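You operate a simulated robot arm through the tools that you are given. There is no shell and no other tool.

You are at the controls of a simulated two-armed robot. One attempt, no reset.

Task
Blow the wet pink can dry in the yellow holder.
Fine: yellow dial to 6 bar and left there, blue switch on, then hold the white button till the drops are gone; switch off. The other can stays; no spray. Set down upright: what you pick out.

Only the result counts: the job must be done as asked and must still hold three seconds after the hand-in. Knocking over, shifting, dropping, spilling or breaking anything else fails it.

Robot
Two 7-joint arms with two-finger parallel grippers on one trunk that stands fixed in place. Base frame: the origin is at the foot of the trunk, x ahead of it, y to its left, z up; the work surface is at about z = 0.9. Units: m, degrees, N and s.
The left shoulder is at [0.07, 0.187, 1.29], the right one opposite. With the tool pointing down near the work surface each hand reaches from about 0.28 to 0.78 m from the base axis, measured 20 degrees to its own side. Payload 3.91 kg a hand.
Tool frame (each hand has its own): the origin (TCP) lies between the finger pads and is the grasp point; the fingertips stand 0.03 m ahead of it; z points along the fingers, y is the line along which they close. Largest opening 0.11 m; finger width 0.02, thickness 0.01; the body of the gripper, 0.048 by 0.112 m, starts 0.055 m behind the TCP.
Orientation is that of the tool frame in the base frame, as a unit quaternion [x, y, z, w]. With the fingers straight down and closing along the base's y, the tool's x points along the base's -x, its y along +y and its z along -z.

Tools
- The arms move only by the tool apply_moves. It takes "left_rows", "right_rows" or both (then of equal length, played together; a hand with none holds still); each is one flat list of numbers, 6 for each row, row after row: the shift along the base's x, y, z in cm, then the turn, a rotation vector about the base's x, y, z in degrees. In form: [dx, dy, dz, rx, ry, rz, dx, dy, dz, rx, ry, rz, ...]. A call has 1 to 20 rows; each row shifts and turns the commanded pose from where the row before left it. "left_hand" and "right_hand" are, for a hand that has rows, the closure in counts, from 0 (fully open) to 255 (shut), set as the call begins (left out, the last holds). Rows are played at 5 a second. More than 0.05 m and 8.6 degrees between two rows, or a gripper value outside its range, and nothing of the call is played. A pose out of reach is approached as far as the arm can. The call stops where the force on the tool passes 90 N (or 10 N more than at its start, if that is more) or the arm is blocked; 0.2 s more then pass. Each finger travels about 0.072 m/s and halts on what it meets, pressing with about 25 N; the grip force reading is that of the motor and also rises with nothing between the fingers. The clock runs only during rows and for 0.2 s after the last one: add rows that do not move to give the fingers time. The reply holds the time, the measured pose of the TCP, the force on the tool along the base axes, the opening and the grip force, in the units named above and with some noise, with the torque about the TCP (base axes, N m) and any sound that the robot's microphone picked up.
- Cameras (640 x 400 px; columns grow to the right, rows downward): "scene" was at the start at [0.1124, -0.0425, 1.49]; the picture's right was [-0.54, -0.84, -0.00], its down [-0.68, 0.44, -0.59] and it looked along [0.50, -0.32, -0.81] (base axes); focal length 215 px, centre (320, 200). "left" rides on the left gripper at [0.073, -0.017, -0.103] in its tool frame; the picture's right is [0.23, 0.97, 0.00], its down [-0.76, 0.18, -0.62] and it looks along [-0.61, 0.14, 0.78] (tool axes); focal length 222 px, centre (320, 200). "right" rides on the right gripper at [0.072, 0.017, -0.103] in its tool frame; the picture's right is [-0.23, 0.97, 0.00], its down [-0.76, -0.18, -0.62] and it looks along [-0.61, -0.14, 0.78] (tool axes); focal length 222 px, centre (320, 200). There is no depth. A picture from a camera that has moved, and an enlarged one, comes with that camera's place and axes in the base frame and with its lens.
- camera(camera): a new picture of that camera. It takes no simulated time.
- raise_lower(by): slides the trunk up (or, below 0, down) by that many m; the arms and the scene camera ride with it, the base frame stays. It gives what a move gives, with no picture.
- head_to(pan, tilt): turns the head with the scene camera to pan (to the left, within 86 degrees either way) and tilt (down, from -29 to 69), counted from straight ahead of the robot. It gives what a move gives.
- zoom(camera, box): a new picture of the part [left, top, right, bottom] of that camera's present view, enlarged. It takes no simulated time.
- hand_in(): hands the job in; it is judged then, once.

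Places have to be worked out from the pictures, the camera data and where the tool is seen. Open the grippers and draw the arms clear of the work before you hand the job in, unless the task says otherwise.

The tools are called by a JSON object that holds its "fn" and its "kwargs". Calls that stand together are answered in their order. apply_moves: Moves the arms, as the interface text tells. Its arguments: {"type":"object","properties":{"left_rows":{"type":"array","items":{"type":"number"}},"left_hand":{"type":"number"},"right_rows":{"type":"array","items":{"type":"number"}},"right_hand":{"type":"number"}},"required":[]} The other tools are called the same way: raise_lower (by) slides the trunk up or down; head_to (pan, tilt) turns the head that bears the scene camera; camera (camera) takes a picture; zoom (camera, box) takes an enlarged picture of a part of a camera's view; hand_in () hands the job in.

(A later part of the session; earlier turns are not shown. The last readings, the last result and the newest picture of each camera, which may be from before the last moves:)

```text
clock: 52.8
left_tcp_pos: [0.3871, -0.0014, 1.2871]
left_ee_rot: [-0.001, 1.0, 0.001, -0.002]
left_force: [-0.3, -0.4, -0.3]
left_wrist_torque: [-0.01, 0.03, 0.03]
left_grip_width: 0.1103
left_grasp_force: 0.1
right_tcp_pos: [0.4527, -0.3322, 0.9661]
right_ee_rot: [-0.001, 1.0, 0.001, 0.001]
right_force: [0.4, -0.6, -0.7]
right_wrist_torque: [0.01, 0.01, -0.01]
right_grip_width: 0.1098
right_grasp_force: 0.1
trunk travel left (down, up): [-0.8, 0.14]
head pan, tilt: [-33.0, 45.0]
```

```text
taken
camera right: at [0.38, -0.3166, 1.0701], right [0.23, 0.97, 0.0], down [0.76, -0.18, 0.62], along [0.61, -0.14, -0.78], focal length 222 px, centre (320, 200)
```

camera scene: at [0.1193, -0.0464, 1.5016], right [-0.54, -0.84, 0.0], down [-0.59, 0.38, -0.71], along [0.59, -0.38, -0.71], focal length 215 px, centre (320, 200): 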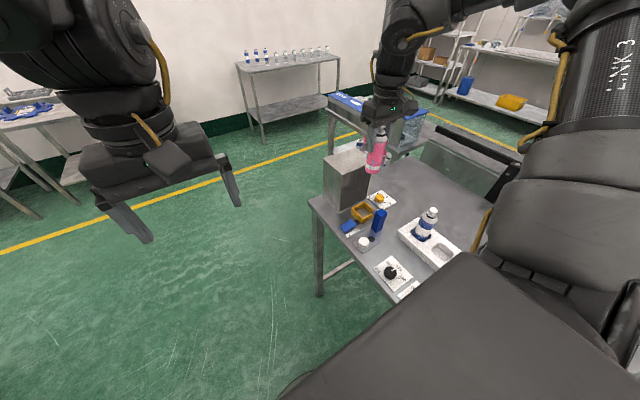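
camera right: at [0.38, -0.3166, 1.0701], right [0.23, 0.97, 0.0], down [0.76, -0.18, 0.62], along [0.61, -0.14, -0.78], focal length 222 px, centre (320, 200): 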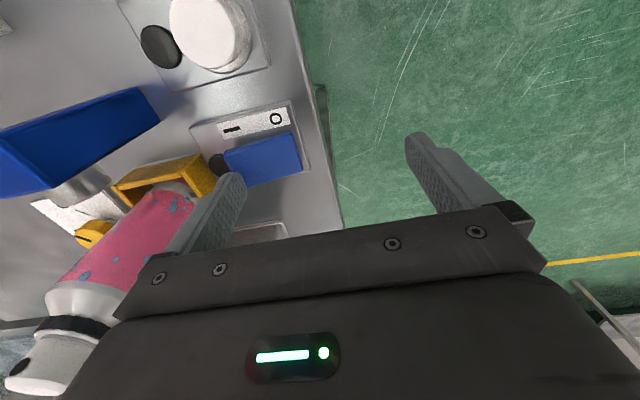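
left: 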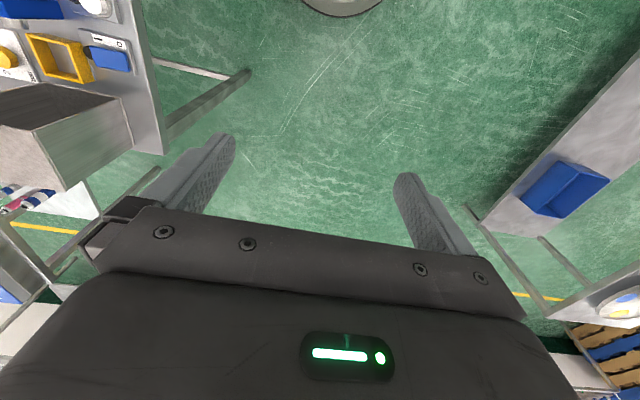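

{"fn": "apply_moves", "kwargs": {"right_rows": [0, 0, -0.3, 0, 0, 0, 0, 0, -0.3, 0, 0, 0, 0, 0, 0, 0, 0, 0]}}

{"fn": "zoom", "kwargs": {"camera": "right", "box": [150, 80, 320, 240]}}

```text
clock: 53.6
left_tcp_pos: [0.3861, -0.0019, 1.2876]
left_ee_rot: [0.0, 1.0, -0.001, -0.001]
left_force: [0.0, 0.1, -0.7]
left_wrist_torque: [-0.02, -0.03, 0.01]
left_grip_width: 0.11
left_grasp_force: 0.1
right_tcp_pos: [0.4496, -0.3317, 0.9589]
right_ee_rot: [-0.001, 1.0, 0.0, -0.001]
right_force: [-0.7, -0.1, -0.4]
right_wrist_torque: [-0.01, 0.01, 0.0]
right_grip_width: 0.1102
right_grasp_force: 0.0
trunk travel left (down, up): [-0.8, 0.14]
head pan, tilt: [-33.0, 45.0]
```

```text
2.50 times, centred on (235, 160) of right
camera zoom: at [0.379, -0.3161, 1.0644], right [0.23, 0.97, 0.0], down [0.76, -0.18, 0.62], along [0.61, -0.14, -0.78], focal length 555 px, centre (532, 300)
```

zoom: 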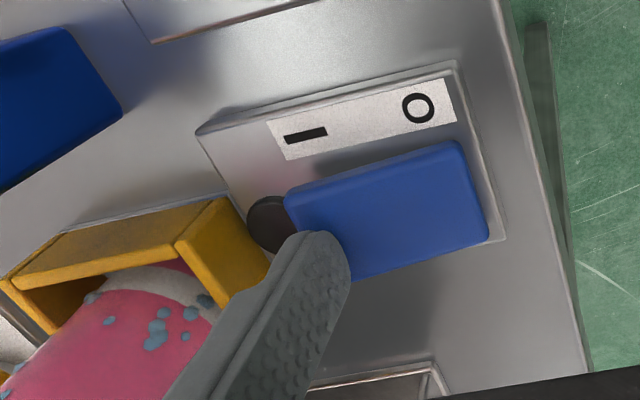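

{"fn": "apply_moves", "kwargs": {"right_rows": [0, 0, -0.3, 0, 0, 0, 0, 0, -0.2, 0, 0, 0, 0, 0, 0, 0, 0, 0]}}

{"fn": "zoom", "kwargs": {"camera": "right", "box": [150, 80, 320, 240]}}

```text
clock: 54.4
left_tcp_pos: [0.3865, -0.0019, 1.2868]
left_ee_rot: [-0.001, 1.0, 0.0, -0.001]
left_force: [-0.1, 0.4, -0.7]
left_wrist_torque: [-0.04, 0.01, 0.01]
left_grip_width: 0.11
left_grasp_force: 0.1
right_tcp_pos: [0.4513, -0.3323, 0.9539]
right_ee_rot: [0.0, 1.0, 0.0, 0.0]
right_force: [0.3, 0.9, -0.6]
right_wrist_torque: [0.0, 0.02, -0.01]
right_grip_width: 0.1101
right_grasp_force: 0.1
trunk travel left (down, up): [-0.8, 0.14]
head pan, tilt: [-33.0, 45.0]
```

```text
2.50 times, centred on (235, 160) of right
camera zoom: at [0.3786, -0.3163, 1.0592], right [0.23, 0.97, 0.0], down [0.76, -0.18, 0.62], along [0.61, -0.14, -0.78], focal length 555 px, centre (532, 300)
```

zoom: 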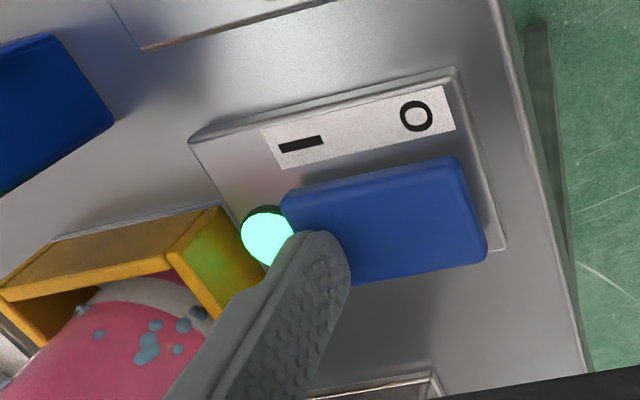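

The lamp lit green: the switch is on. Lifting the finger off and checking that it latches; also checking what the left camera sees of the can.

{"fn": "apply_moves", "kwargs": {"right_rows": [0, 0, 1.5, 0, 0, 0, 0, 0, 3, 0, 0, 0, 0, 0, 0, 0, 0, 0]}}

{"fn": "camera", "kwargs": {"camera": "right"}}

{"fn": "camera", "kwargs": {"camera": "left"}}

```text
clock: 55.2
left_tcp_pos: [0.3864, -0.0007, 1.2873]
left_ee_rot: [0.0, 1.0, -0.001, -0.001]
left_force: [0.7, 0.4, 0.1]
left_wrist_torque: [-0.01, 0.06, -0.02]
left_grip_width: 0.11
left_grasp_force: 0.1
right_tcp_pos: [0.4508, -0.3323, 0.9978]
right_ee_rot: [-0.001, 1.0, 0.0, 0.0]
right_force: [-0.4, -0.2, -0.4]
right_wrist_torque: [0.0, 0.04, -0.01]
right_grip_width: 0.1101
right_grasp_force: 0.1
trunk travel left (down, up): [-0.8, 0.14]
head pan, tilt: [-33.0, 45.0]
```

```text
taken
camera right: at [0.3795, -0.3165, 1.1041], right [0.23, 0.97, 0.0], down [0.76, -0.18, 0.62], along [0.61, -0.14, -0.78], focal length 222 px, centre (320, 200)
```

right: 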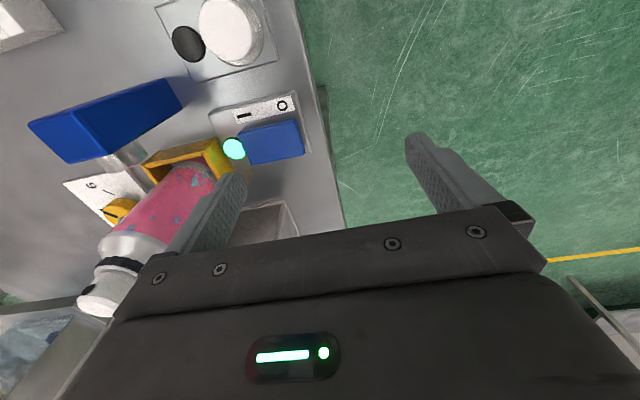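

```text
taken
camera left: at [0.3162, -0.0188, 1.389], right [-0.23, 0.97, 0.0], down [0.76, 0.18, 0.62], along [0.61, 0.14, -0.78], focal length 222 px, centre (320, 200)
```

left: 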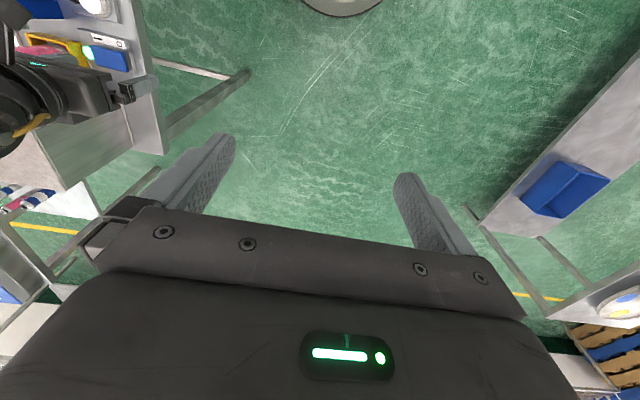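

The switch stays on. I'll bring the left hand forward and yaw it so that its camera can watch the can from the side while the right hand holds the button.

{"fn": "apply_moves", "kwargs": {"left_rows": [3.5, -0.8, -0.6, 0, 0, -7.5, 3.5, -0.8, -0.6, 0, 0, -7.5, 3.5, -0.8, -0.6, 0, 0, -7.5, 3.5, -0.8, -0.6, 0, 0, -7.5, 3.5, -0.8, -0.6, 0, 0, -7.5, 3.5, -0.8, -0.6, 0, 0, -7.5, 0, 0, 0, 0, 0, 0]}}

{"fn": "camera", "kwargs": {"camera": "left"}}

```text
clock: 57.0
left_tcp_pos: [0.4707, -0.0885, 1.3265]
left_ee_rot: [0.357, 0.933, -0.045, 0.011]
left_force: [0.6, 0.9, 0.3]
left_wrist_torque: [-0.04, -0.01, -0.03]
left_grip_width: 0.1102
left_grasp_force: 0.0
left hand out of reach, approached as far as the arm can: row 4, 5, 6
right_tcp_pos: [0.4498, -0.3318, 0.9973]
right_ee_rot: [-0.001, 1.0, 0.0, 0.0]
right_force: [-0.1, 0.8, 0.8]
right_wrist_torque: [-0.01, 0.01, 0.02]
right_grip_width: 0.11
right_grasp_force: 0.0
trunk travel left (down, up): [-0.8, 0.14]
head pan, tilt: [-33.0, 45.0]
stopped in row 7 (left hand): the arm was blocked; the commanded pose is now the measured one
```

```text
taken
camera left: at [0.4081, -0.0448, 1.4262], right [0.48, 0.87, -0.09], down [0.69, -0.32, 0.65], along [0.54, -0.37, -0.76], focal length 222 px, centre (320, 200)
```

left: 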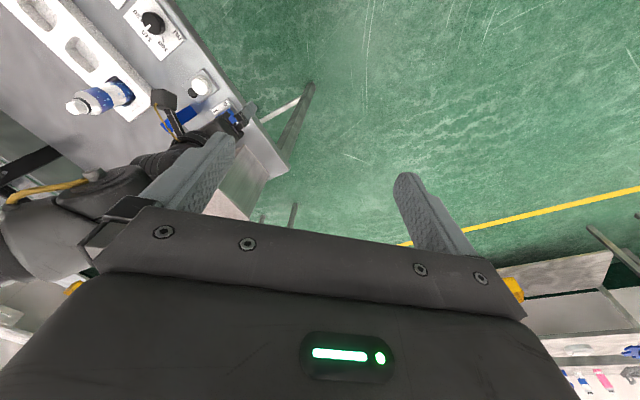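

The left arm hit a limit. Let me look at the scene to make sure nothing is touching.

{"fn": "camera", "kwargs": {"camera": "scene"}}

```text
taken
camera scene: at [0.1194, -0.0457, 1.5017], right [-0.54, -0.84, 0.0], down [-0.59, 0.38, -0.71], along [0.59, -0.39, -0.71], focal length 215 px, centre (320, 200)
```

scene: 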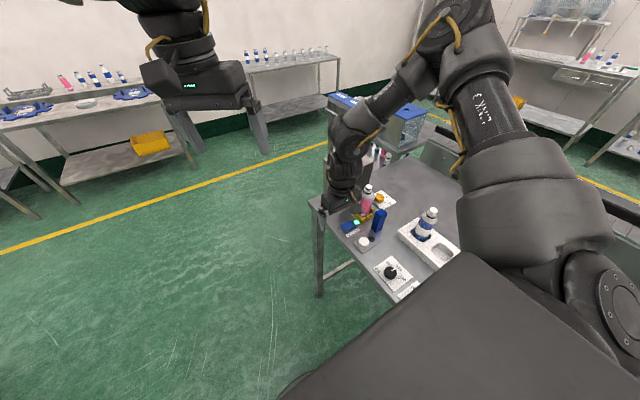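

No contact there; the left arm simply ran into a joint limit and stays clear. Now moving the right hand so its −y finger is above the white button at (0.370, −0.3755).

{"fn": "apply_moves", "kwargs": {"right_rows": [-2.7, 0.5, 0, 0, 0, 0, -2.7, 0.6, 0, 0, 0, 0, -2.65, 0.55, 0, 0, 0, 0, 0, 0, 0, 0, 0, 0]}}

{"fn": "camera", "kwargs": {"camera": "right"}}

{"fn": "zoom", "kwargs": {"camera": "scene", "box": [310, 140, 450, 270]}}

{"fn": "zoom", "kwargs": {"camera": "left", "box": [60, 60, 280, 220]}}

```text
clock: 58.0
left_tcp_pos: [0.4714, -0.0908, 1.3265]
left_ee_rot: [0.357, 0.933, -0.045, 0.009]
left_force: [0.4, -0.1, -0.9]
left_wrist_torque: [0.03, -0.01, -0.02]
left_grip_width: 0.1102
left_grasp_force: 0.1
right_tcp_pos: [0.37, -0.3161, 0.9972]
right_ee_rot: [-0.002, 1.0, 0.001, 0.0]
right_force: [0.1, 0.2, -0.2]
right_wrist_torque: [0.0, -0.01, 0.0]
right_grip_width: 0.1101
right_grasp_force: 0.0
trunk travel left (down, up): [-0.8, 0.14]
head pan, tilt: [-33.0, 45.0]
```

```text
taken
camera right: at [0.2976, -0.2999, 1.1031], right [0.23, 0.97, 0.0], down [0.76, -0.18, 0.62], along [0.61, -0.14, -0.78], focal length 222 px, centre (320, 200)
```

right: 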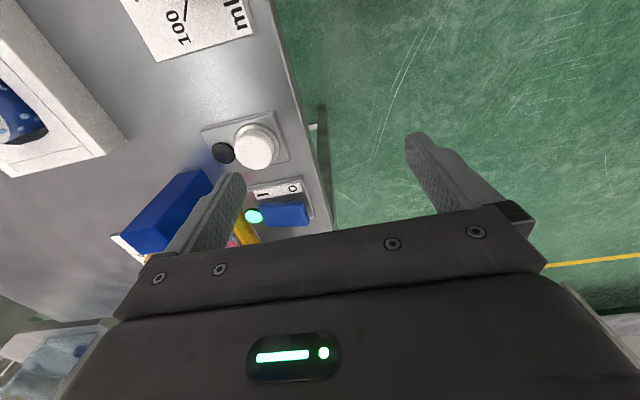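

```text
3.08 times, centred on (380, 205) of scene
camera zoom: at [0.1193, -0.0468, 1.5017], right [-0.54, -0.84, 0.0], down [-0.59, 0.39, -0.71], along [0.59, -0.38, -0.71], focal length 660 px, centre (135, 185)
```

zoom: 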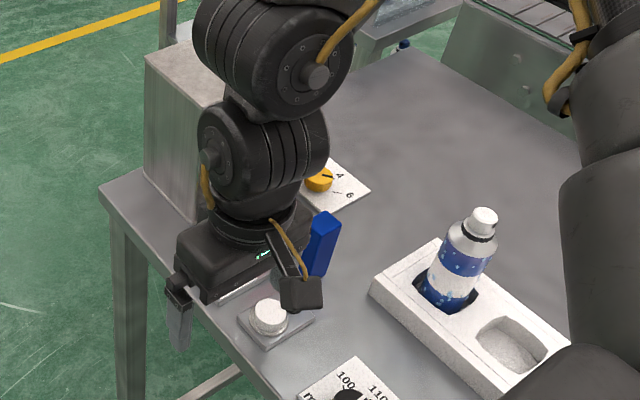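

```text
2.50 times, centred on (170, 140) of left
camera zoom: at [0.4081, -0.0461, 1.4256], right [0.48, 0.87, -0.09], down [0.69, -0.32, 0.65], along [0.54, -0.37, -0.76], focal length 555 px, centre (695, 350)
```

zoom: 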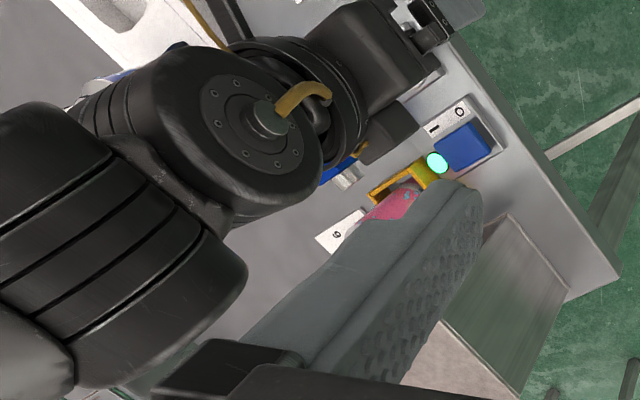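

The left finger blocks the can in the left view; I'll close the left gripper so its fingers move out of the way.

{"fn": "apply_moves", "kwargs": {"left_rows": [0, 0, 0, 0, 0, 0, 0, 0, 0, 0, 0, 0, 0, 0, 0, 0, 0, 0, 0, 0, 0, 0, 0, 0], "left_hand": 255}}

{"fn": "zoom", "kwargs": {"camera": "left", "box": [150, 80, 280, 200]}}

```text
clock: 59.0
left_tcp_pos: [0.4698, -0.0909, 1.3265]
left_ee_rot: [0.357, 0.933, -0.046, 0.009]
left_force: [0.3, -0.3, 0.0]
left_wrist_torque: [0.0, -0.01, -0.01]
left_grip_width: 0.0
left_grasp_force: 25.1
right_tcp_pos: [0.3703, -0.315, 0.9985]
right_ee_rot: [0.0, 1.0, 0.001, -0.001]
right_force: [-0.4, 0.5, -0.1]
right_wrist_torque: [0.01, 0.0, 0.01]
right_grip_width: 0.1101
right_grasp_force: 0.0
trunk travel left (down, up): [-0.8, 0.14]
head pan, tilt: [-33.0, 45.0]
```

```text
3.33 times, centred on (215, 140) of left
camera zoom: at [0.4078, -0.0455, 1.4256], right [0.48, 0.87, -0.09], down [0.69, -0.32, 0.65], along [0.54, -0.37, -0.76], focal length 740 px, centre (670, 400)
```

zoom: 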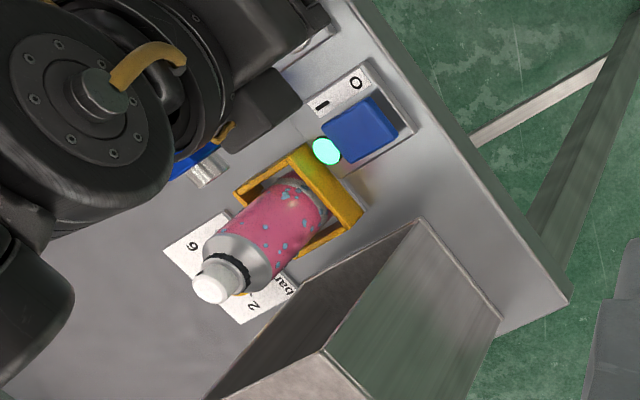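

Perfect view of the can and its drops from the left camera. Now lowering the finger to the button.

{"fn": "apply_moves", "kwargs": {"right_rows": [0, 0, -2, 0, 0, 0, 0, 0, -1.5, 0, 0, 0, 0, 0, 0, 0, 0, 0]}}

{"fn": "camera", "kwargs": {"camera": "right"}}

```text
clock: 59.8
left_tcp_pos: [0.4699, -0.0904, 1.3257]
left_ee_rot: [0.357, 0.933, -0.045, 0.01]
left_force: [0.3, 0.8, -0.3]
left_wrist_torque: [0.0, -0.01, 0.01]
left_grip_width: 0.0003
left_grasp_force: 24.8
right_tcp_pos: [0.3704, -0.3155, 0.9629]
right_ee_rot: [-0.001, 1.0, 0.001, 0.0]
right_force: [0.2, 0.5, 0.5]
right_wrist_torque: [0.05, 0.0, 0.0]
right_grip_width: 0.1098
right_grasp_force: 0.0
trunk travel left (down, up): [-0.8, 0.14]
head pan, tilt: [-33.0, 45.0]
```

```text
taken
camera right: at [0.2982, -0.2993, 1.0687], right [0.23, 0.97, 0.0], down [0.76, -0.18, 0.62], along [0.61, -0.14, -0.78], focal length 222 px, centre (320, 200)
```

right: 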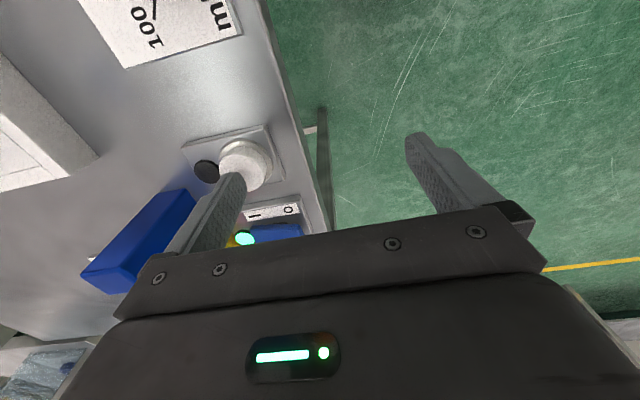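

The finger tip is just above the button. Small recentring and pressing in small steps.

{"fn": "apply_moves", "kwargs": {"right_rows": [-0.3, 0.3, -0.3, 0, 0, 0, 0, 0, -0.3, 0, 0, 0, 0, 0, -0.2, 0, 0, 0, 0, 0, 0, 0, 0, 0]}}

{"fn": "zoom", "kwargs": {"camera": "right", "box": [150, 100, 320, 260]}}

```text
clock: 60.8
left_tcp_pos: [0.4691, -0.0903, 1.3258]
left_ee_rot: [0.358, 0.933, -0.045, 0.011]
left_force: [0.1, -0.4, -0.1]
left_wrist_torque: [0.0, 0.01, -0.01]
left_grip_width: 0.0
left_grasp_force: 24.8
right_tcp_pos: [0.368, -0.3129, 0.9555]
right_ee_rot: [-0.001, 1.0, 0.001, 0.0]
right_force: [1.0, -0.6, 1.5]
right_wrist_torque: [-0.07, -0.05, 0.06]
right_grip_width: 0.1099
right_grasp_force: 0.0
trunk travel left (down, up): [-0.8, 0.14]
head pan, tilt: [-33.0, 45.0]
```

```text
2.50 times, centred on (235, 180) of right
camera zoom: at [0.2954, -0.2969, 1.0604], right [0.23, 0.97, 0.0], down [0.76, -0.18, 0.62], along [0.61, -0.14, -0.78], focal length 555 px, centre (532, 250)
```

zoom: 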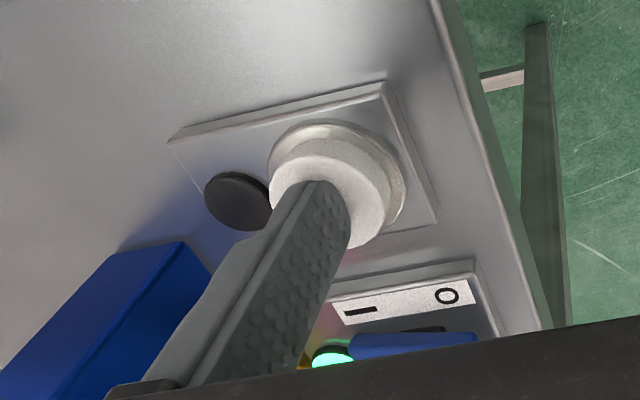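

Contact begins (1.5 N); pressing a little further.

{"fn": "apply_moves", "kwargs": {"right_rows": [0, 0, -0.2, 0, 0, 0, 0, 0, -0.2, 0, 0, 0, 0, 0, 0, 0, 0, 0]}}

{"fn": "zoom", "kwargs": {"camera": "right", "box": [150, 100, 320, 260]}}

{"fn": "zoom", "kwargs": {"camera": "left", "box": [150, 80, 280, 200]}}

```text
clock: 61.6
left_tcp_pos: [0.4697, -0.0916, 1.3261]
left_ee_rot: [0.357, 0.933, -0.045, 0.009]
left_force: [0.4, -0.5, -0.2]
left_wrist_torque: [0.01, -0.03, 0.0]
left_grip_width: 0.0005
left_grasp_force: 24.2
right_tcp_pos: [0.3681, -0.3133, 0.9521]
right_ee_rot: [-0.001, 1.0, 0.002, 0.0]
right_force: [0.5, -0.9, 2.8]
right_wrist_torque: [-0.09, 0.0, 0.01]
right_grip_width: 0.1102
right_grasp_force: 0.1
trunk travel left (down, up): [-0.8, 0.14]
head pan, tilt: [-33.0, 45.0]
heard: click
```

```text
2.50 times, centred on (235, 180) of right
camera zoom: at [0.2954, -0.2969, 1.0567], right [0.23, 0.97, 0.0], down [0.76, -0.18, 0.62], along [0.61, -0.14, -0.78], focal length 555 px, centre (532, 250)
```

zoom: 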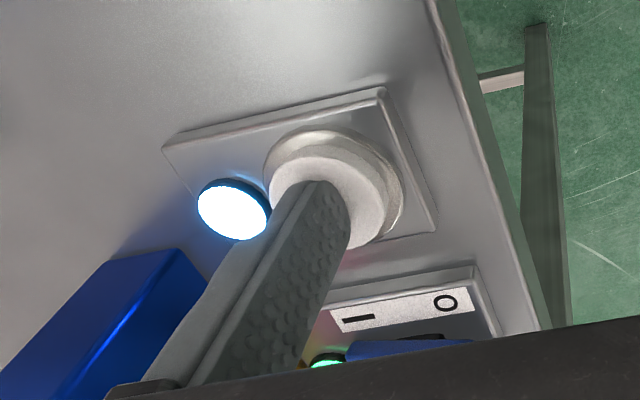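

```text
3.33 times, centred on (215, 140) of left
camera zoom: at [0.4077, -0.0454, 1.4258], right [0.48, 0.87, -0.09], down [0.69, -0.32, 0.65], along [0.54, -0.37, -0.76], focal length 740 px, centre (670, 400)
```

zoom: 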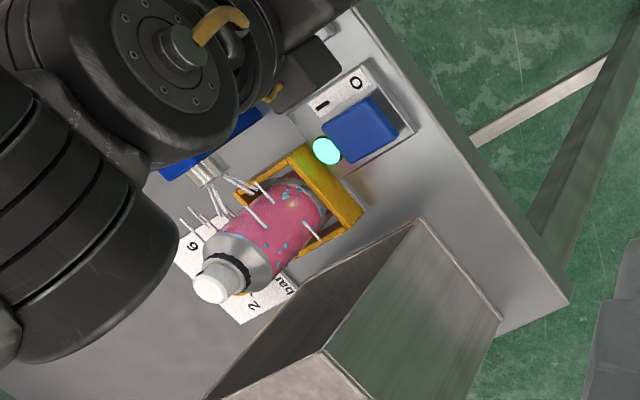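

The button clicked, its lamp lit, and air streaks blow at the can. Holding for 2 seconds and watching.

{"fn": "apply_moves", "kwargs": {"right_rows": [0, 0, -0.1, 0, 0, 0, 0, 0, 0, 0, 0, 0, 0, 0, 0, 0, 0, 0, 0, 0, 0, 0, 0, 0, 0, 0, 0, 0, 0, 0, 0, 0, 0, 0, 0, 0, 0, 0, 0, 0, 0, 0, 0, 0, 0, 0, 0, 0, 0, 0, 0, 0, 0, 0, 0, 0, 0, 0, 0, 0]}}

{"fn": "zoom", "kwargs": {"camera": "left", "box": [180, 110, 260, 180]}}

```text
clock: 63.8
left_tcp_pos: [0.4701, -0.0906, 1.3264]
left_ee_rot: [0.358, 0.933, -0.045, 0.01]
left_force: [0.4, 0.0, 0.0]
left_wrist_torque: [-0.01, 0.04, -0.01]
left_grip_width: 0.0
left_grasp_force: 25.1
right_tcp_pos: [0.3668, -0.3138, 0.9496]
right_ee_rot: [-0.001, 1.0, 0.0, -0.001]
right_force: [-0.7, -0.5, 1.8]
right_wrist_torque: [-0.19, 0.04, -0.08]
right_grip_width: 0.1098
right_grasp_force: 0.0
trunk travel left (down, up): [-0.8, 0.14]
head pan, tilt: [-33.0, 45.0]
```

```text
5.71 times, centred on (220, 145) of left
camera zoom: at [0.4075, -0.0455, 1.4258], right [0.48, 0.87, -0.09], down [0.69, -0.32, 0.65], along [0.54, -0.37, -0.76], focal length 1269 px, centre (891, 514)
```

zoom: 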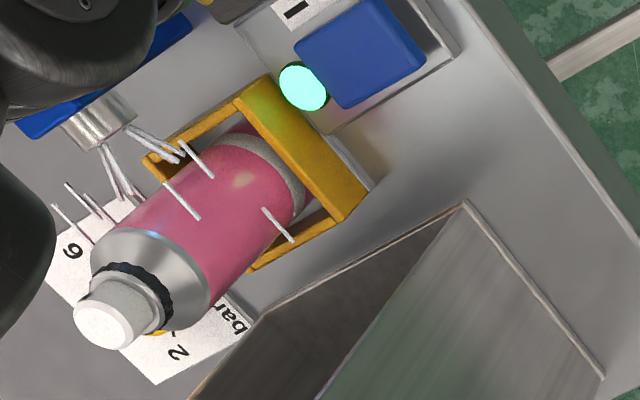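

The visible drops are gone after about 2.5 s. Holding one more second for the hidden sides, then releasing.

{"fn": "apply_moves", "kwargs": {"right_rows": [0, 0, 0, 0, 0, 0, 0, 0, 0, 0, 0, 0, 0, 0, 0, 0, 0, 0, 0, 0, 0, 0, 0, 0]}}

{"fn": "zoom", "kwargs": {"camera": "left", "box": [180, 110, 260, 180]}}

{"fn": "zoom", "kwargs": {"camera": "scene", "box": [310, 140, 450, 270]}}

```text
clock: 64.8
left_tcp_pos: [0.4697, -0.0901, 1.3274]
left_ee_rot: [0.357, 0.933, -0.044, 0.01]
left_force: [-0.2, 0.1, 0.1]
left_wrist_torque: [-0.02, -0.01, 0.0]
left_grip_width: 0.0
left_grasp_force: 25.0
right_tcp_pos: [0.3691, -0.3124, 0.9504]
right_ee_rot: [-0.001, 1.0, 0.001, -0.001]
right_force: [-0.5, 0.3, 2.2]
right_wrist_torque: [-0.18, 0.04, -0.05]
right_grip_width: 0.1103
right_grasp_force: 0.1
trunk travel left (down, up): [-0.8, 0.14]
head pan, tilt: [-33.0, 45.0]
```

```text
5.71 times, centred on (220, 145) of left
camera zoom: at [0.4076, -0.0455, 1.4258], right [0.48, 0.87, -0.09], down [0.69, -0.32, 0.65], along [0.54, -0.37, -0.76], focal length 1269 px, centre (891, 514)
```

zoom: 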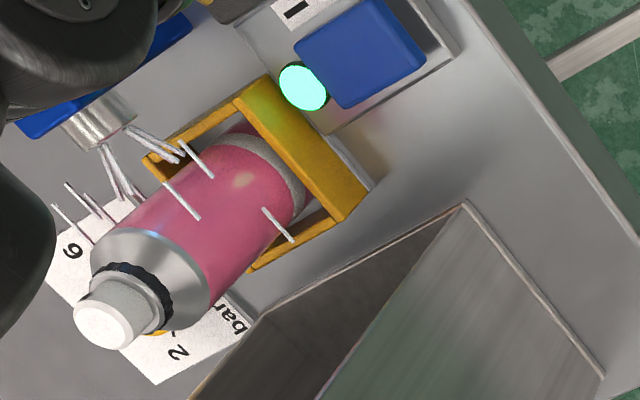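

```text
3.08 times, centred on (380, 205) of scene
camera zoom: at [0.1188, -0.0462, 1.5017], right [-0.54, -0.84, 0.0], down [-0.59, 0.38, -0.71], along [0.59, -0.38, -0.71], focal length 660 px, centre (135, 185)
```

zoom: 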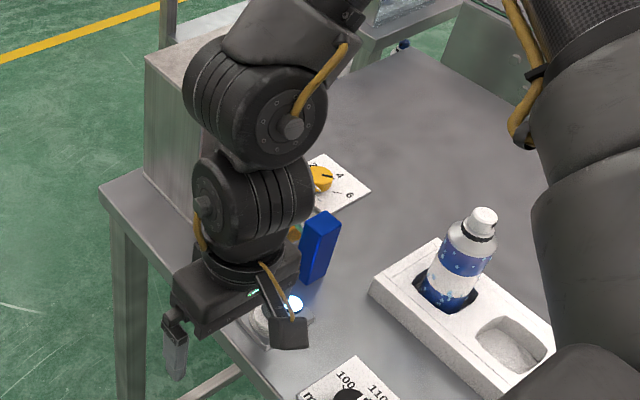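

Everything visible is dry. Releasing the button and lifting clear, then checking the can from the other cameras.

{"fn": "apply_moves", "kwargs": {"right_rows": [0, 0, 1, 0, 0, 0, 0, 0, 3, 0, 0, 0, 0, 0, 1, 0, 0, 0, 0, 0, 0, 0, 0, 0]}}

{"fn": "zoom", "kwargs": {"camera": "left", "box": [180, 110, 260, 180]}}

{"fn": "camera", "kwargs": {"camera": "right"}}

```text
clock: 65.8
left_tcp_pos: [0.471, -0.0913, 1.3263]
left_ee_rot: [0.357, 0.933, -0.046, 0.01]
left_force: [1.2, -0.1, -0.7]
left_wrist_torque: [0.03, -0.01, -0.03]
left_grip_width: 0.0
left_grasp_force: 25.1
right_tcp_pos: [0.3708, -0.3129, 1.0008]
right_ee_rot: [-0.001, 1.0, 0.002, -0.001]
right_force: [0.3, 0.8, 0.5]
right_wrist_torque: [0.01, -0.05, 0.01]
right_grip_width: 0.1101
right_grasp_force: 0.0
trunk travel left (down, up): [-0.8, 0.14]
head pan, tilt: [-33.0, 45.0]
```

```text
5.71 times, centred on (220, 145) of left
camera zoom: at [0.4085, -0.0461, 1.4255], right [0.48, 0.87, -0.09], down [0.69, -0.32, 0.64], along [0.54, -0.37, -0.76], focal length 1269 px, centre (891, 514)
```

zoom: 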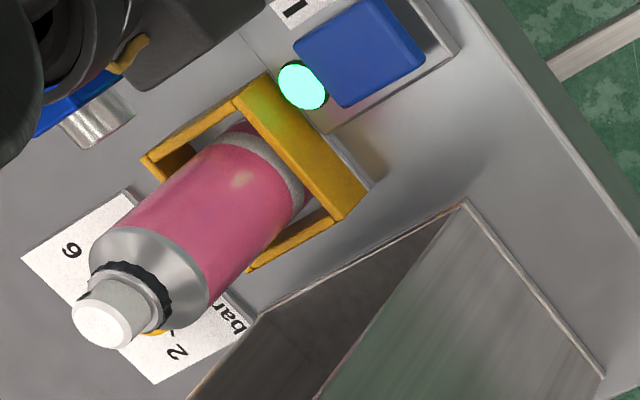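

```text
taken
camera right: at [0.2981, -0.2967, 1.1058], right [0.23, 0.97, 0.0], down [0.76, -0.18, 0.62], along [0.61, -0.14, -0.78], focal length 222 px, centre (320, 200)
```

right: 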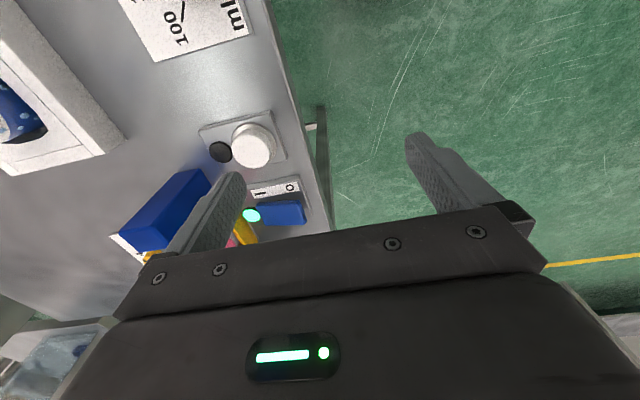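

Button released and air stopped; the switch is still on. Moving the −y finger over the "O" end of the rocker, and checking the can's other side with the scene camera on the way.

{"fn": "apply_moves", "kwargs": {"right_rows": [2.7, 0.5, 0, 0, 0, 0, 2.7, 0.4, 0, 0, 0, 0, 2.6, 0.4, 0, 0, 0, 0, 0, 0, 0, 0, 0, 0]}}

{"fn": "zoom", "kwargs": {"camera": "scene", "box": [330, 160, 420, 260]}}

{"fn": "camera", "kwargs": {"camera": "right"}}

```text
clock: 66.8
left_tcp_pos: [0.4706, -0.0905, 1.3275]
left_ee_rot: [0.357, 0.933, -0.046, 0.01]
left_force: [-0.1, 0.2, 0.5]
left_wrist_torque: [-0.01, -0.03, -0.03]
left_grip_width: 0.0
left_grasp_force: 24.6
right_tcp_pos: [0.4478, -0.3003, 1.0001]
right_ee_rot: [-0.001, 1.0, 0.002, 0.0]
right_force: [0.0, 0.0, 0.4]
right_wrist_torque: [0.02, 0.0, -0.01]
right_grip_width: 0.1099
right_grasp_force: 0.1
trunk travel left (down, up): [-0.8, 0.14]
head pan, tilt: [-33.0, 45.0]
```

```text
4.00 times, centred on (375, 210) of scene
camera zoom: at [0.1187, -0.0463, 1.5017], right [-0.54, -0.84, 0.0], down [-0.59, 0.39, -0.71], along [0.59, -0.38, -0.71], focal length 859 px, centre (100, 160)
```

zoom: 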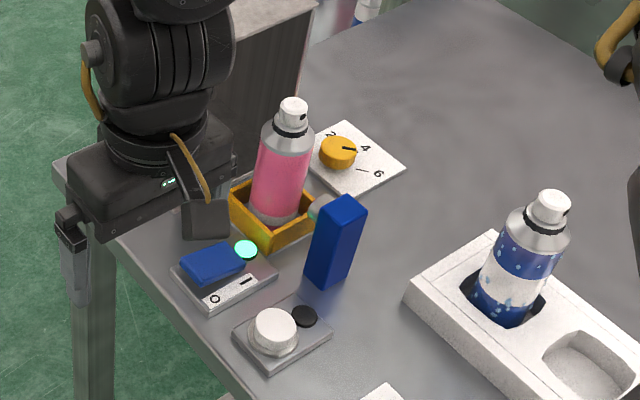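

```text
taken
camera right: at [0.3756, -0.2837, 1.1055], right [0.23, 0.97, 0.0], down [0.76, -0.18, 0.62], along [0.61, -0.14, -0.78], focal length 222 px, centre (320, 200)
```

right: 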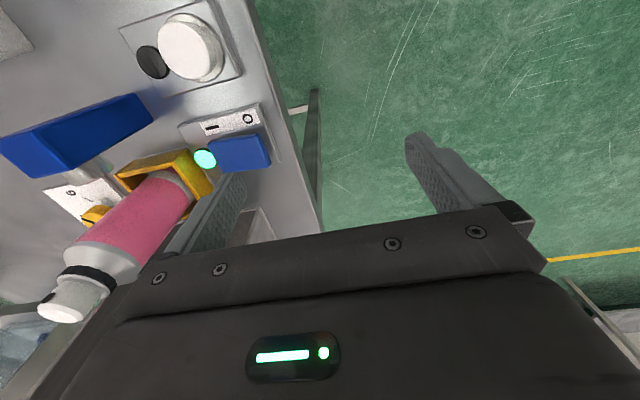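

The robot-facing side is dry as well. Now pressing the raised "O" end of the switch.

{"fn": "apply_moves", "kwargs": {"right_rows": [0.2, 0, -2, 0, 0, 0, 0, 0, -1.6, 0, 0, 0, 0, 0, 0, 0, 0, 0]}}

{"fn": "zoom", "kwargs": {"camera": "right", "box": [140, 80, 310, 240]}}

```text
clock: 67.6
left_tcp_pos: [0.4702, -0.0905, 1.3255]
left_ee_rot: [0.358, 0.933, -0.045, 0.011]
left_force: [0.3, 0.2, -0.4]
left_wrist_torque: [0.02, -0.01, -0.03]
left_grip_width: 0.0
left_grasp_force: 25.0
right_tcp_pos: [0.4505, -0.2999, 0.9666]
right_ee_rot: [0.0, 1.0, 0.001, -0.001]
right_force: [0.3, -0.1, -0.3]
right_wrist_torque: [0.01, -0.01, 0.02]
right_grip_width: 0.1101
right_grasp_force: 0.0
trunk travel left (down, up): [-0.8, 0.14]
head pan, tilt: [-33.0, 45.0]
```

```text
2.50 times, centred on (225, 160) of right
camera zoom: at [0.3779, -0.284, 1.0717], right [0.23, 0.97, 0.0], down [0.76, -0.18, 0.62], along [0.61, -0.14, -0.78], focal length 555 px, centre (558, 300)
```

zoom: 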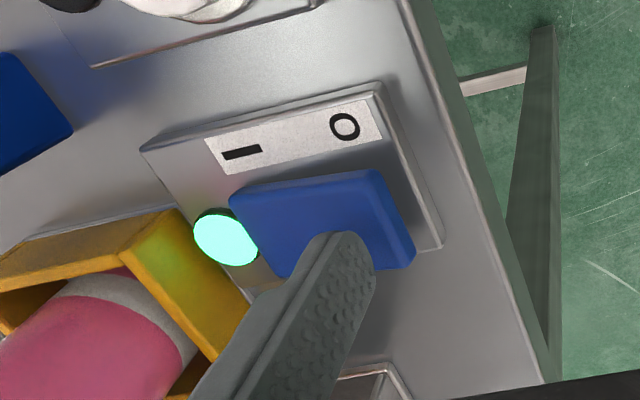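

{"fn": "apply_moves", "kwargs": {"right_rows": [0, 0, -0.3, 0, 0, 0, 0, 0, -0.3, 0, 0, 0, 0, 0, -0.3, 0, 0, 0, 0, 0, 0, 0, 0, 0]}}

{"fn": "zoom", "kwargs": {"camera": "right", "box": [140, 80, 310, 240]}}

```text
clock: 68.6
left_tcp_pos: [0.4699, -0.0903, 1.3265]
left_ee_rot: [0.358, 0.933, -0.045, 0.01]
left_force: [0.1, -0.4, -0.4]
left_wrist_torque: [0.01, -0.01, 0.01]
left_grip_width: 0.0
left_grasp_force: 24.6
right_tcp_pos: [0.4478, -0.3045, 0.9623]
right_ee_rot: [-0.001, 1.0, 0.001, 0.0]
right_force: [0.3, 0.3, 0.6]
right_wrist_torque: [-0.01, 0.03, 0.02]
right_grip_width: 0.11
right_grasp_force: 0.0
right hand out of reach, approached as far as the arm can: row 1, 3
trunk travel left (down, up): [-0.8, 0.14]
head pan, tilt: [-33.0, 45.0]
```

```text
2.50 times, centred on (225, 160) of right
camera zoom: at [0.376, -0.2884, 1.0668], right [0.23, 0.97, 0.0], down [0.76, -0.18, 0.62], along [0.61, -0.14, -0.78], focal length 555 px, centre (558, 300)
```

zoom: 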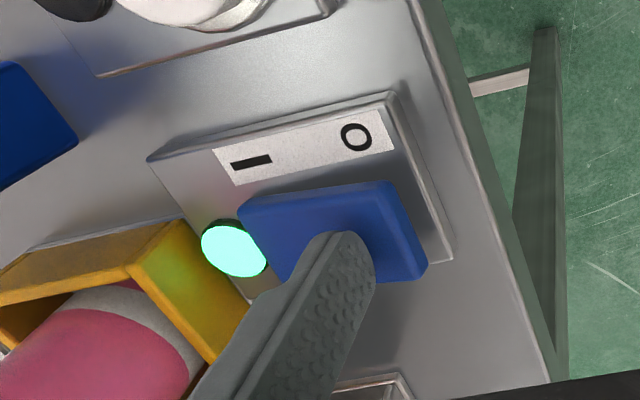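

At y=−0.30 the arm is at its limit. I'll lift, half-close the fingers (5 cm) and use TCP y≈−0.331, which was reachable, so the −y finger again sits at y≈−0.361.

{"fn": "apply_moves", "kwargs": {"right_rows": [0, 0, 2, 0, 0, 0, 0.15, -1.3, 0, 0, 0, 0, 0.15, -1.35, 0, 0, 0, 0, 0, 0, 0, 0, 0, 0, 0, 0, 0, 0, 0, 0], "right_hand": 139}}

{"fn": "camera", "kwargs": {"camera": "right"}}

```text
clock: 69.8
left_tcp_pos: [0.4716, -0.0906, 1.3278]
left_ee_rot: [0.357, 0.933, -0.045, 0.01]
left_force: [0.8, 0.8, 0.7]
left_wrist_torque: [0.0, 0.02, 0.01]
left_grip_width: 0.0
left_grasp_force: 24.7
right_tcp_pos: [0.4512, -0.3313, 0.9802]
right_ee_rot: [0.0, 1.0, 0.001, -0.001]
right_force: [-0.3, -0.2, 0.0]
right_wrist_torque: [-0.04, 0.0, 0.02]
right_grip_width: 0.0502
right_grasp_force: 0.0
trunk travel left (down, up): [-0.8, 0.14]
head pan, tilt: [-33.0, 45.0]
```

```text
taken
camera right: at [0.379, -0.3152, 1.0863], right [0.23, 0.97, 0.0], down [0.76, -0.18, 0.62], along [0.61, -0.14, -0.78], focal length 222 px, centre (320, 200)
```

right: 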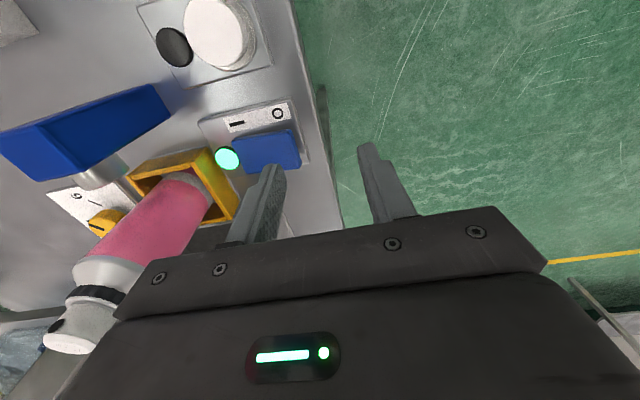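

{"fn": "apply_moves", "kwargs": {"right_rows": [0, 0, -1, 0, 0, 0, 0, 0, -0.7, 0, 0, 0, 0, 0, -0.3, 0, 0, 0, 0, 0, 0, 0, 0, 0]}}

{"fn": "zoom", "kwargs": {"camera": "right", "box": [170, 80, 340, 240]}}

```text
clock: 70.8
left_tcp_pos: [0.4706, -0.0901, 1.3265]
left_ee_rot: [0.357, 0.933, -0.045, 0.01]
left_force: [-0.2, 0.0, 0.2]
left_wrist_torque: [0.01, 0.0, 0.01]
left_grip_width: 0.0001
left_grasp_force: 25.4
right_tcp_pos: [0.4511, -0.3313, 0.9606]
right_ee_rot: [-0.001, 1.0, 0.001, 0.0]
right_force: [0.8, -0.2, 0.1]
right_wrist_torque: [-0.04, 0.02, 0.02]
right_grip_width: 0.05
right_grasp_force: 0.1
trunk travel left (down, up): [-0.8, 0.14]
head pan, tilt: [-33.0, 45.0]
```

```text
2.50 times, centred on (255, 160) of right
camera zoom: at [0.3786, -0.3154, 1.0662], right [0.23, 0.97, 0.0], down [0.76, -0.18, 0.62], along [0.61, -0.14, -0.78], focal length 555 px, centre (482, 300)
```

zoom: 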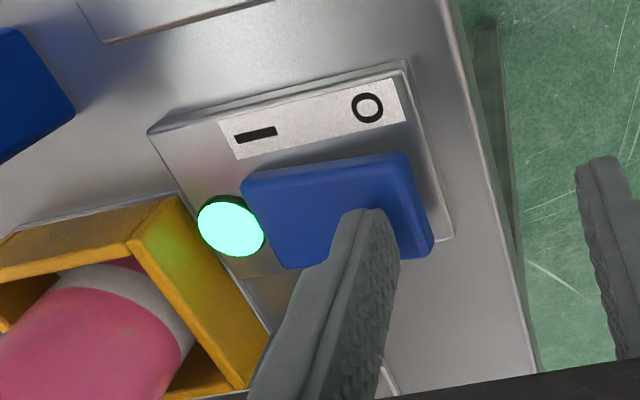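

The finger is right above the "O" half. Pressing further in small steps.

{"fn": "apply_moves", "kwargs": {"right_rows": [0, 0, -0.3, 0, 0, 0, 0, 0, -0.3, 0, 0, 0, 0, 0, 0, 0, 0, 0]}}

{"fn": "zoom", "kwargs": {"camera": "right", "box": [170, 80, 340, 240]}}

```text
clock: 71.6
left_tcp_pos: [0.4709, -0.0906, 1.3261]
left_ee_rot: [0.357, 0.933, -0.045, 0.01]
left_force: [0.5, -0.4, -1.1]
left_wrist_torque: [-0.02, -0.02, 0.02]
left_grip_width: 0.0
left_grasp_force: 24.5
right_tcp_pos: [0.4512, -0.3312, 0.9552]
right_ee_rot: [0.0, 1.0, 0.0, -0.001]
right_force: [0.2, 0.5, 0.3]
right_wrist_torque: [-0.02, 0.0, 0.0]
right_grip_width: 0.05
right_grasp_force: 0.0
trunk travel left (down, up): [-0.8, 0.14]
head pan, tilt: [-33.0, 45.0]
```

```text
2.50 times, centred on (255, 160) of right
camera zoom: at [0.3785, -0.3153, 1.0599], right [0.23, 0.97, 0.0], down [0.76, -0.18, 0.62], along [0.61, -0.14, -0.78], focal length 555 px, centre (482, 300)
```

zoom: 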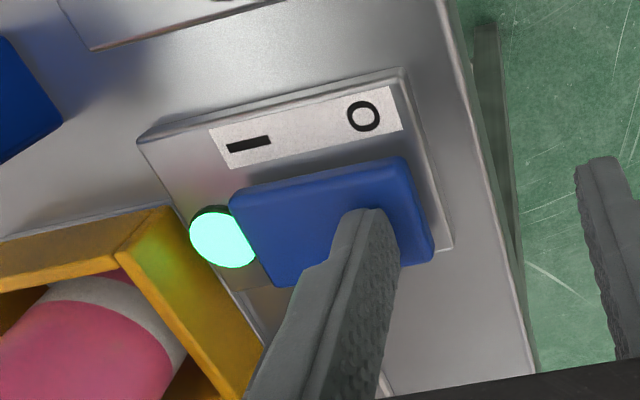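

{"fn": "apply_moves", "kwargs": {"right_rows": [0, 0, -0.2, 0, 0, 0, 0, 0, -0.2, 0, 0, 0, 0, 0, 0, 0, 0, 0]}}

{"fn": "zoom", "kwargs": {"camera": "right", "box": [170, 80, 340, 240]}}

```text
clock: 72.4
left_tcp_pos: [0.4702, -0.0899, 1.3269]
left_ee_rot: [0.358, 0.933, -0.044, 0.01]
left_force: [0.0, -0.3, -0.3]
left_wrist_torque: [0.01, 0.0, -0.01]
left_grip_width: 0.0001
left_grasp_force: 25.3
right_tcp_pos: [0.4528, -0.3311, 0.9531]
right_ee_rot: [-0.001, 1.0, 0.0, 0.0]
right_force: [-0.8, -0.4, 8.2]
right_wrist_torque: [-0.3, -0.03, -0.02]
right_grip_width: 0.0502
right_grasp_force: 0.1
trunk travel left (down, up): [-0.8, 0.14]
head pan, tilt: [-33.0, 45.0]
```

```text
2.50 times, centred on (255, 160) of right
camera zoom: at [0.3785, -0.3148, 1.0576], right [0.23, 0.97, 0.0], down [0.76, -0.18, 0.62], along [0.61, -0.14, -0.78], focal length 555 px, centre (482, 300)
```

zoom: 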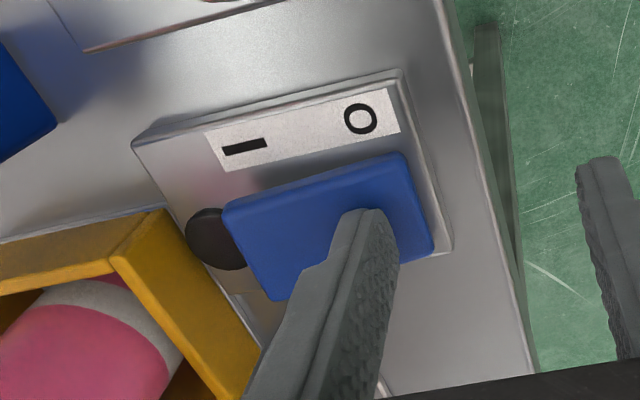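

The lamp went out: the switch is off. Lifting the right hand straight up and opening it.

{"fn": "apply_moves", "kwargs": {"right_rows": [0, 0, 1.5, 0, 0, 0, 0, 0, 3, 0, 0, 0, 0, 0, 4, 0, 0, 0, 0, 0, 4, 0, 0, 0, 0, 0, 4, 0, 0, 0, 0, 0, 3, 0, 0, 0, 0, 0, 0, 0, 0, 0]}}

{"fn": "camera", "kwargs": {"camera": "right"}}

{"fn": "zoom", "kwargs": {"camera": "scene", "box": [330, 160, 420, 260]}}

```text
clock: 74.0
left_tcp_pos: [0.4714, -0.0916, 1.3269]
left_ee_rot: [0.357, 0.933, -0.046, 0.01]
left_force: [0.2, -0.3, -0.4]
left_wrist_torque: [0.0, 0.0, 0.02]
left_grip_width: 0.0
left_grasp_force: 24.9
right_tcp_pos: [0.4528, -0.3309, 1.147]
right_ee_rot: [-0.002, 1.0, 0.001, -0.001]
right_force: [-0.1, -0.3, -0.3]
right_wrist_torque: [-0.02, -0.01, 0.03]
right_grip_width: 0.05
right_grasp_force: 0.0
trunk travel left (down, up): [-0.8, 0.14]
head pan, tilt: [-33.0, 45.0]
```

```text
taken
camera right: at [0.381, -0.3152, 1.2517], right [0.23, 0.97, 0.0], down [0.76, -0.18, 0.62], along [0.61, -0.14, -0.78], focal length 222 px, centre (320, 200)
```

right: 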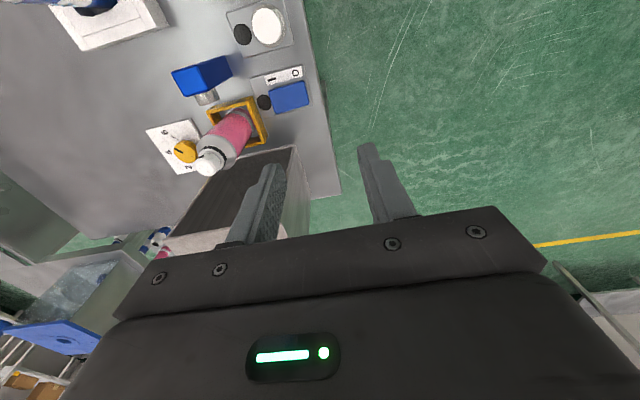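

```text
4.00 times, centred on (375, 210) of scene
camera zoom: at [0.1197, -0.0467, 1.5016], right [-0.54, -0.84, 0.0], down [-0.59, 0.39, -0.71], along [0.59, -0.38, -0.71], focal length 859 px, centre (100, 160)
```

zoom: 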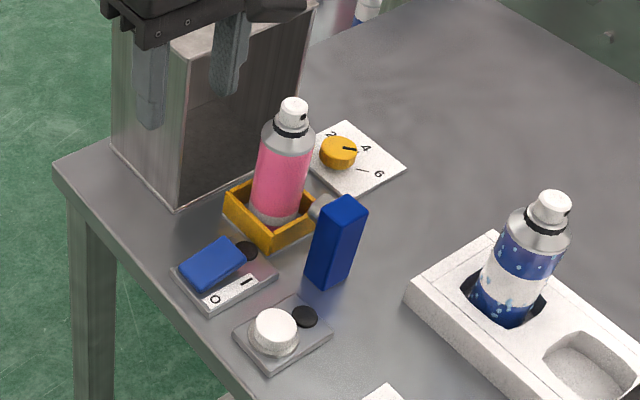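

Switch off, dial at 6, can dry on this side and upright. I'll move the right hand at height to the other side to inspect the can's far side and the dial, opening the gripper on the way.

{"fn": "apply_moves", "kwargs": {"right_rows": [-1, 0, 3, 0, 0, 0, -2, -4, 1, 0, 0, 0, -2, -4, 0, 0, 0, 0, 0, -4, 0, 0, 0, 0, 0, -4, 0, 0, 0, 7, 0, -4, 0, 0, 0, 7, 0, -4, 0, 0, 0, 7, 0, -3, 0, 0, 0, 7, 0, 0, 0, 0, 0, 7, 0, 0, 0, 0, 0, 7, 0, 0, 0, 0, 0, 0], "right_hand": 0}}

{"fn": "camera", "kwargs": {"camera": "right"}}

```text
clock: 76.4
left_tcp_pos: [0.4708, -0.0907, 1.3258]
left_ee_rot: [0.357, 0.933, -0.045, 0.01]
left_force: [-0.1, 0.6, 0.1]
left_wrist_torque: [0.0, -0.01, 0.03]
left_grip_width: 0.0001
left_grasp_force: 25.1
right_tcp_pos: [0.401, -0.6023, 1.1851]
right_ee_rot: [-0.36, 0.933, 0.0, 0.0]
right_force: [-0.2, 0.4, 0.5]
right_wrist_torque: [-0.02, 0.02, 0.01]
right_grip_width: 0.1097
right_grasp_force: 0.0
trunk travel left (down, up): [-0.8, 0.14]
head pan, tilt: [-33.0, 45.0]
```

```text
taken
camera right: at [0.3368, -0.6389, 1.2916], right [-0.49, 0.87, 0.0], down [0.68, 0.38, 0.62], along [0.54, 0.3, -0.78], focal length 222 px, centre (320, 200)
```

right: 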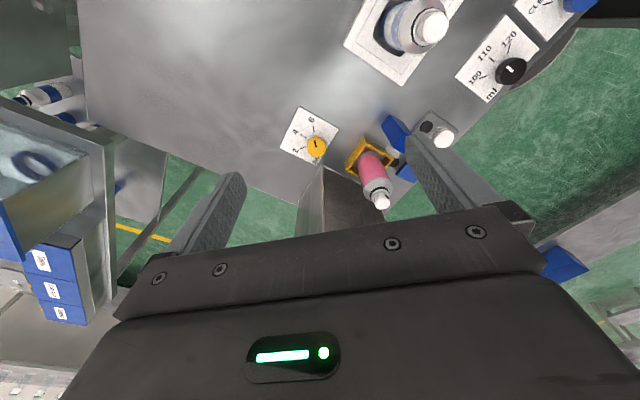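

{"fn": "zoom", "kwargs": {"camera": "right", "box": [270, 90, 420, 220]}}

{"fn": "zoom", "kwargs": {"camera": "right", "box": [275, 95, 345, 175]}}

{"fn": "zoom", "kwargs": {"camera": "right", "box": [340, 130, 410, 215]}}

```text
3.08 times, centred on (345, 155) of right
camera zoom: at [0.3368, -0.6389, 1.2916], right [-0.49, 0.87, 0.0], down [0.68, 0.38, 0.62], along [0.54, 0.3, -0.78], focal length 684 px, centre (243, 338)
```

zoom: 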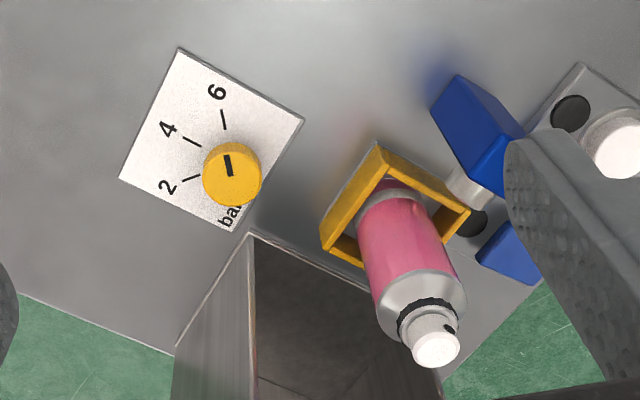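

```text
5.00 times, centred on (310, 135) of right
camera zoom: at [0.3368, -0.6389, 1.2916], right [-0.49, 0.87, 0.0], down [0.68, 0.38, 0.62], along [0.54, 0.3, -0.78], focal length 1111 px, centre (370, 525)
```

zoom: 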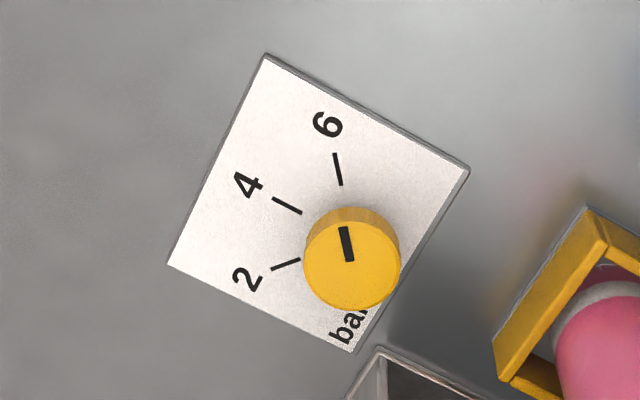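

```text
4.71 times, centred on (375, 172) of right
camera zoom: at [0.3368, -0.6389, 1.2916], right [-0.49, 0.87, 0.0], down [0.68, 0.38, 0.62], along [0.54, 0.3, -0.78], focal length 1045 px, centre (61, 329)
```

zoom: 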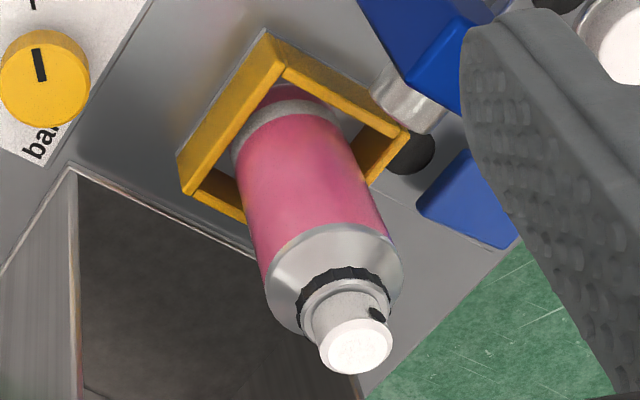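

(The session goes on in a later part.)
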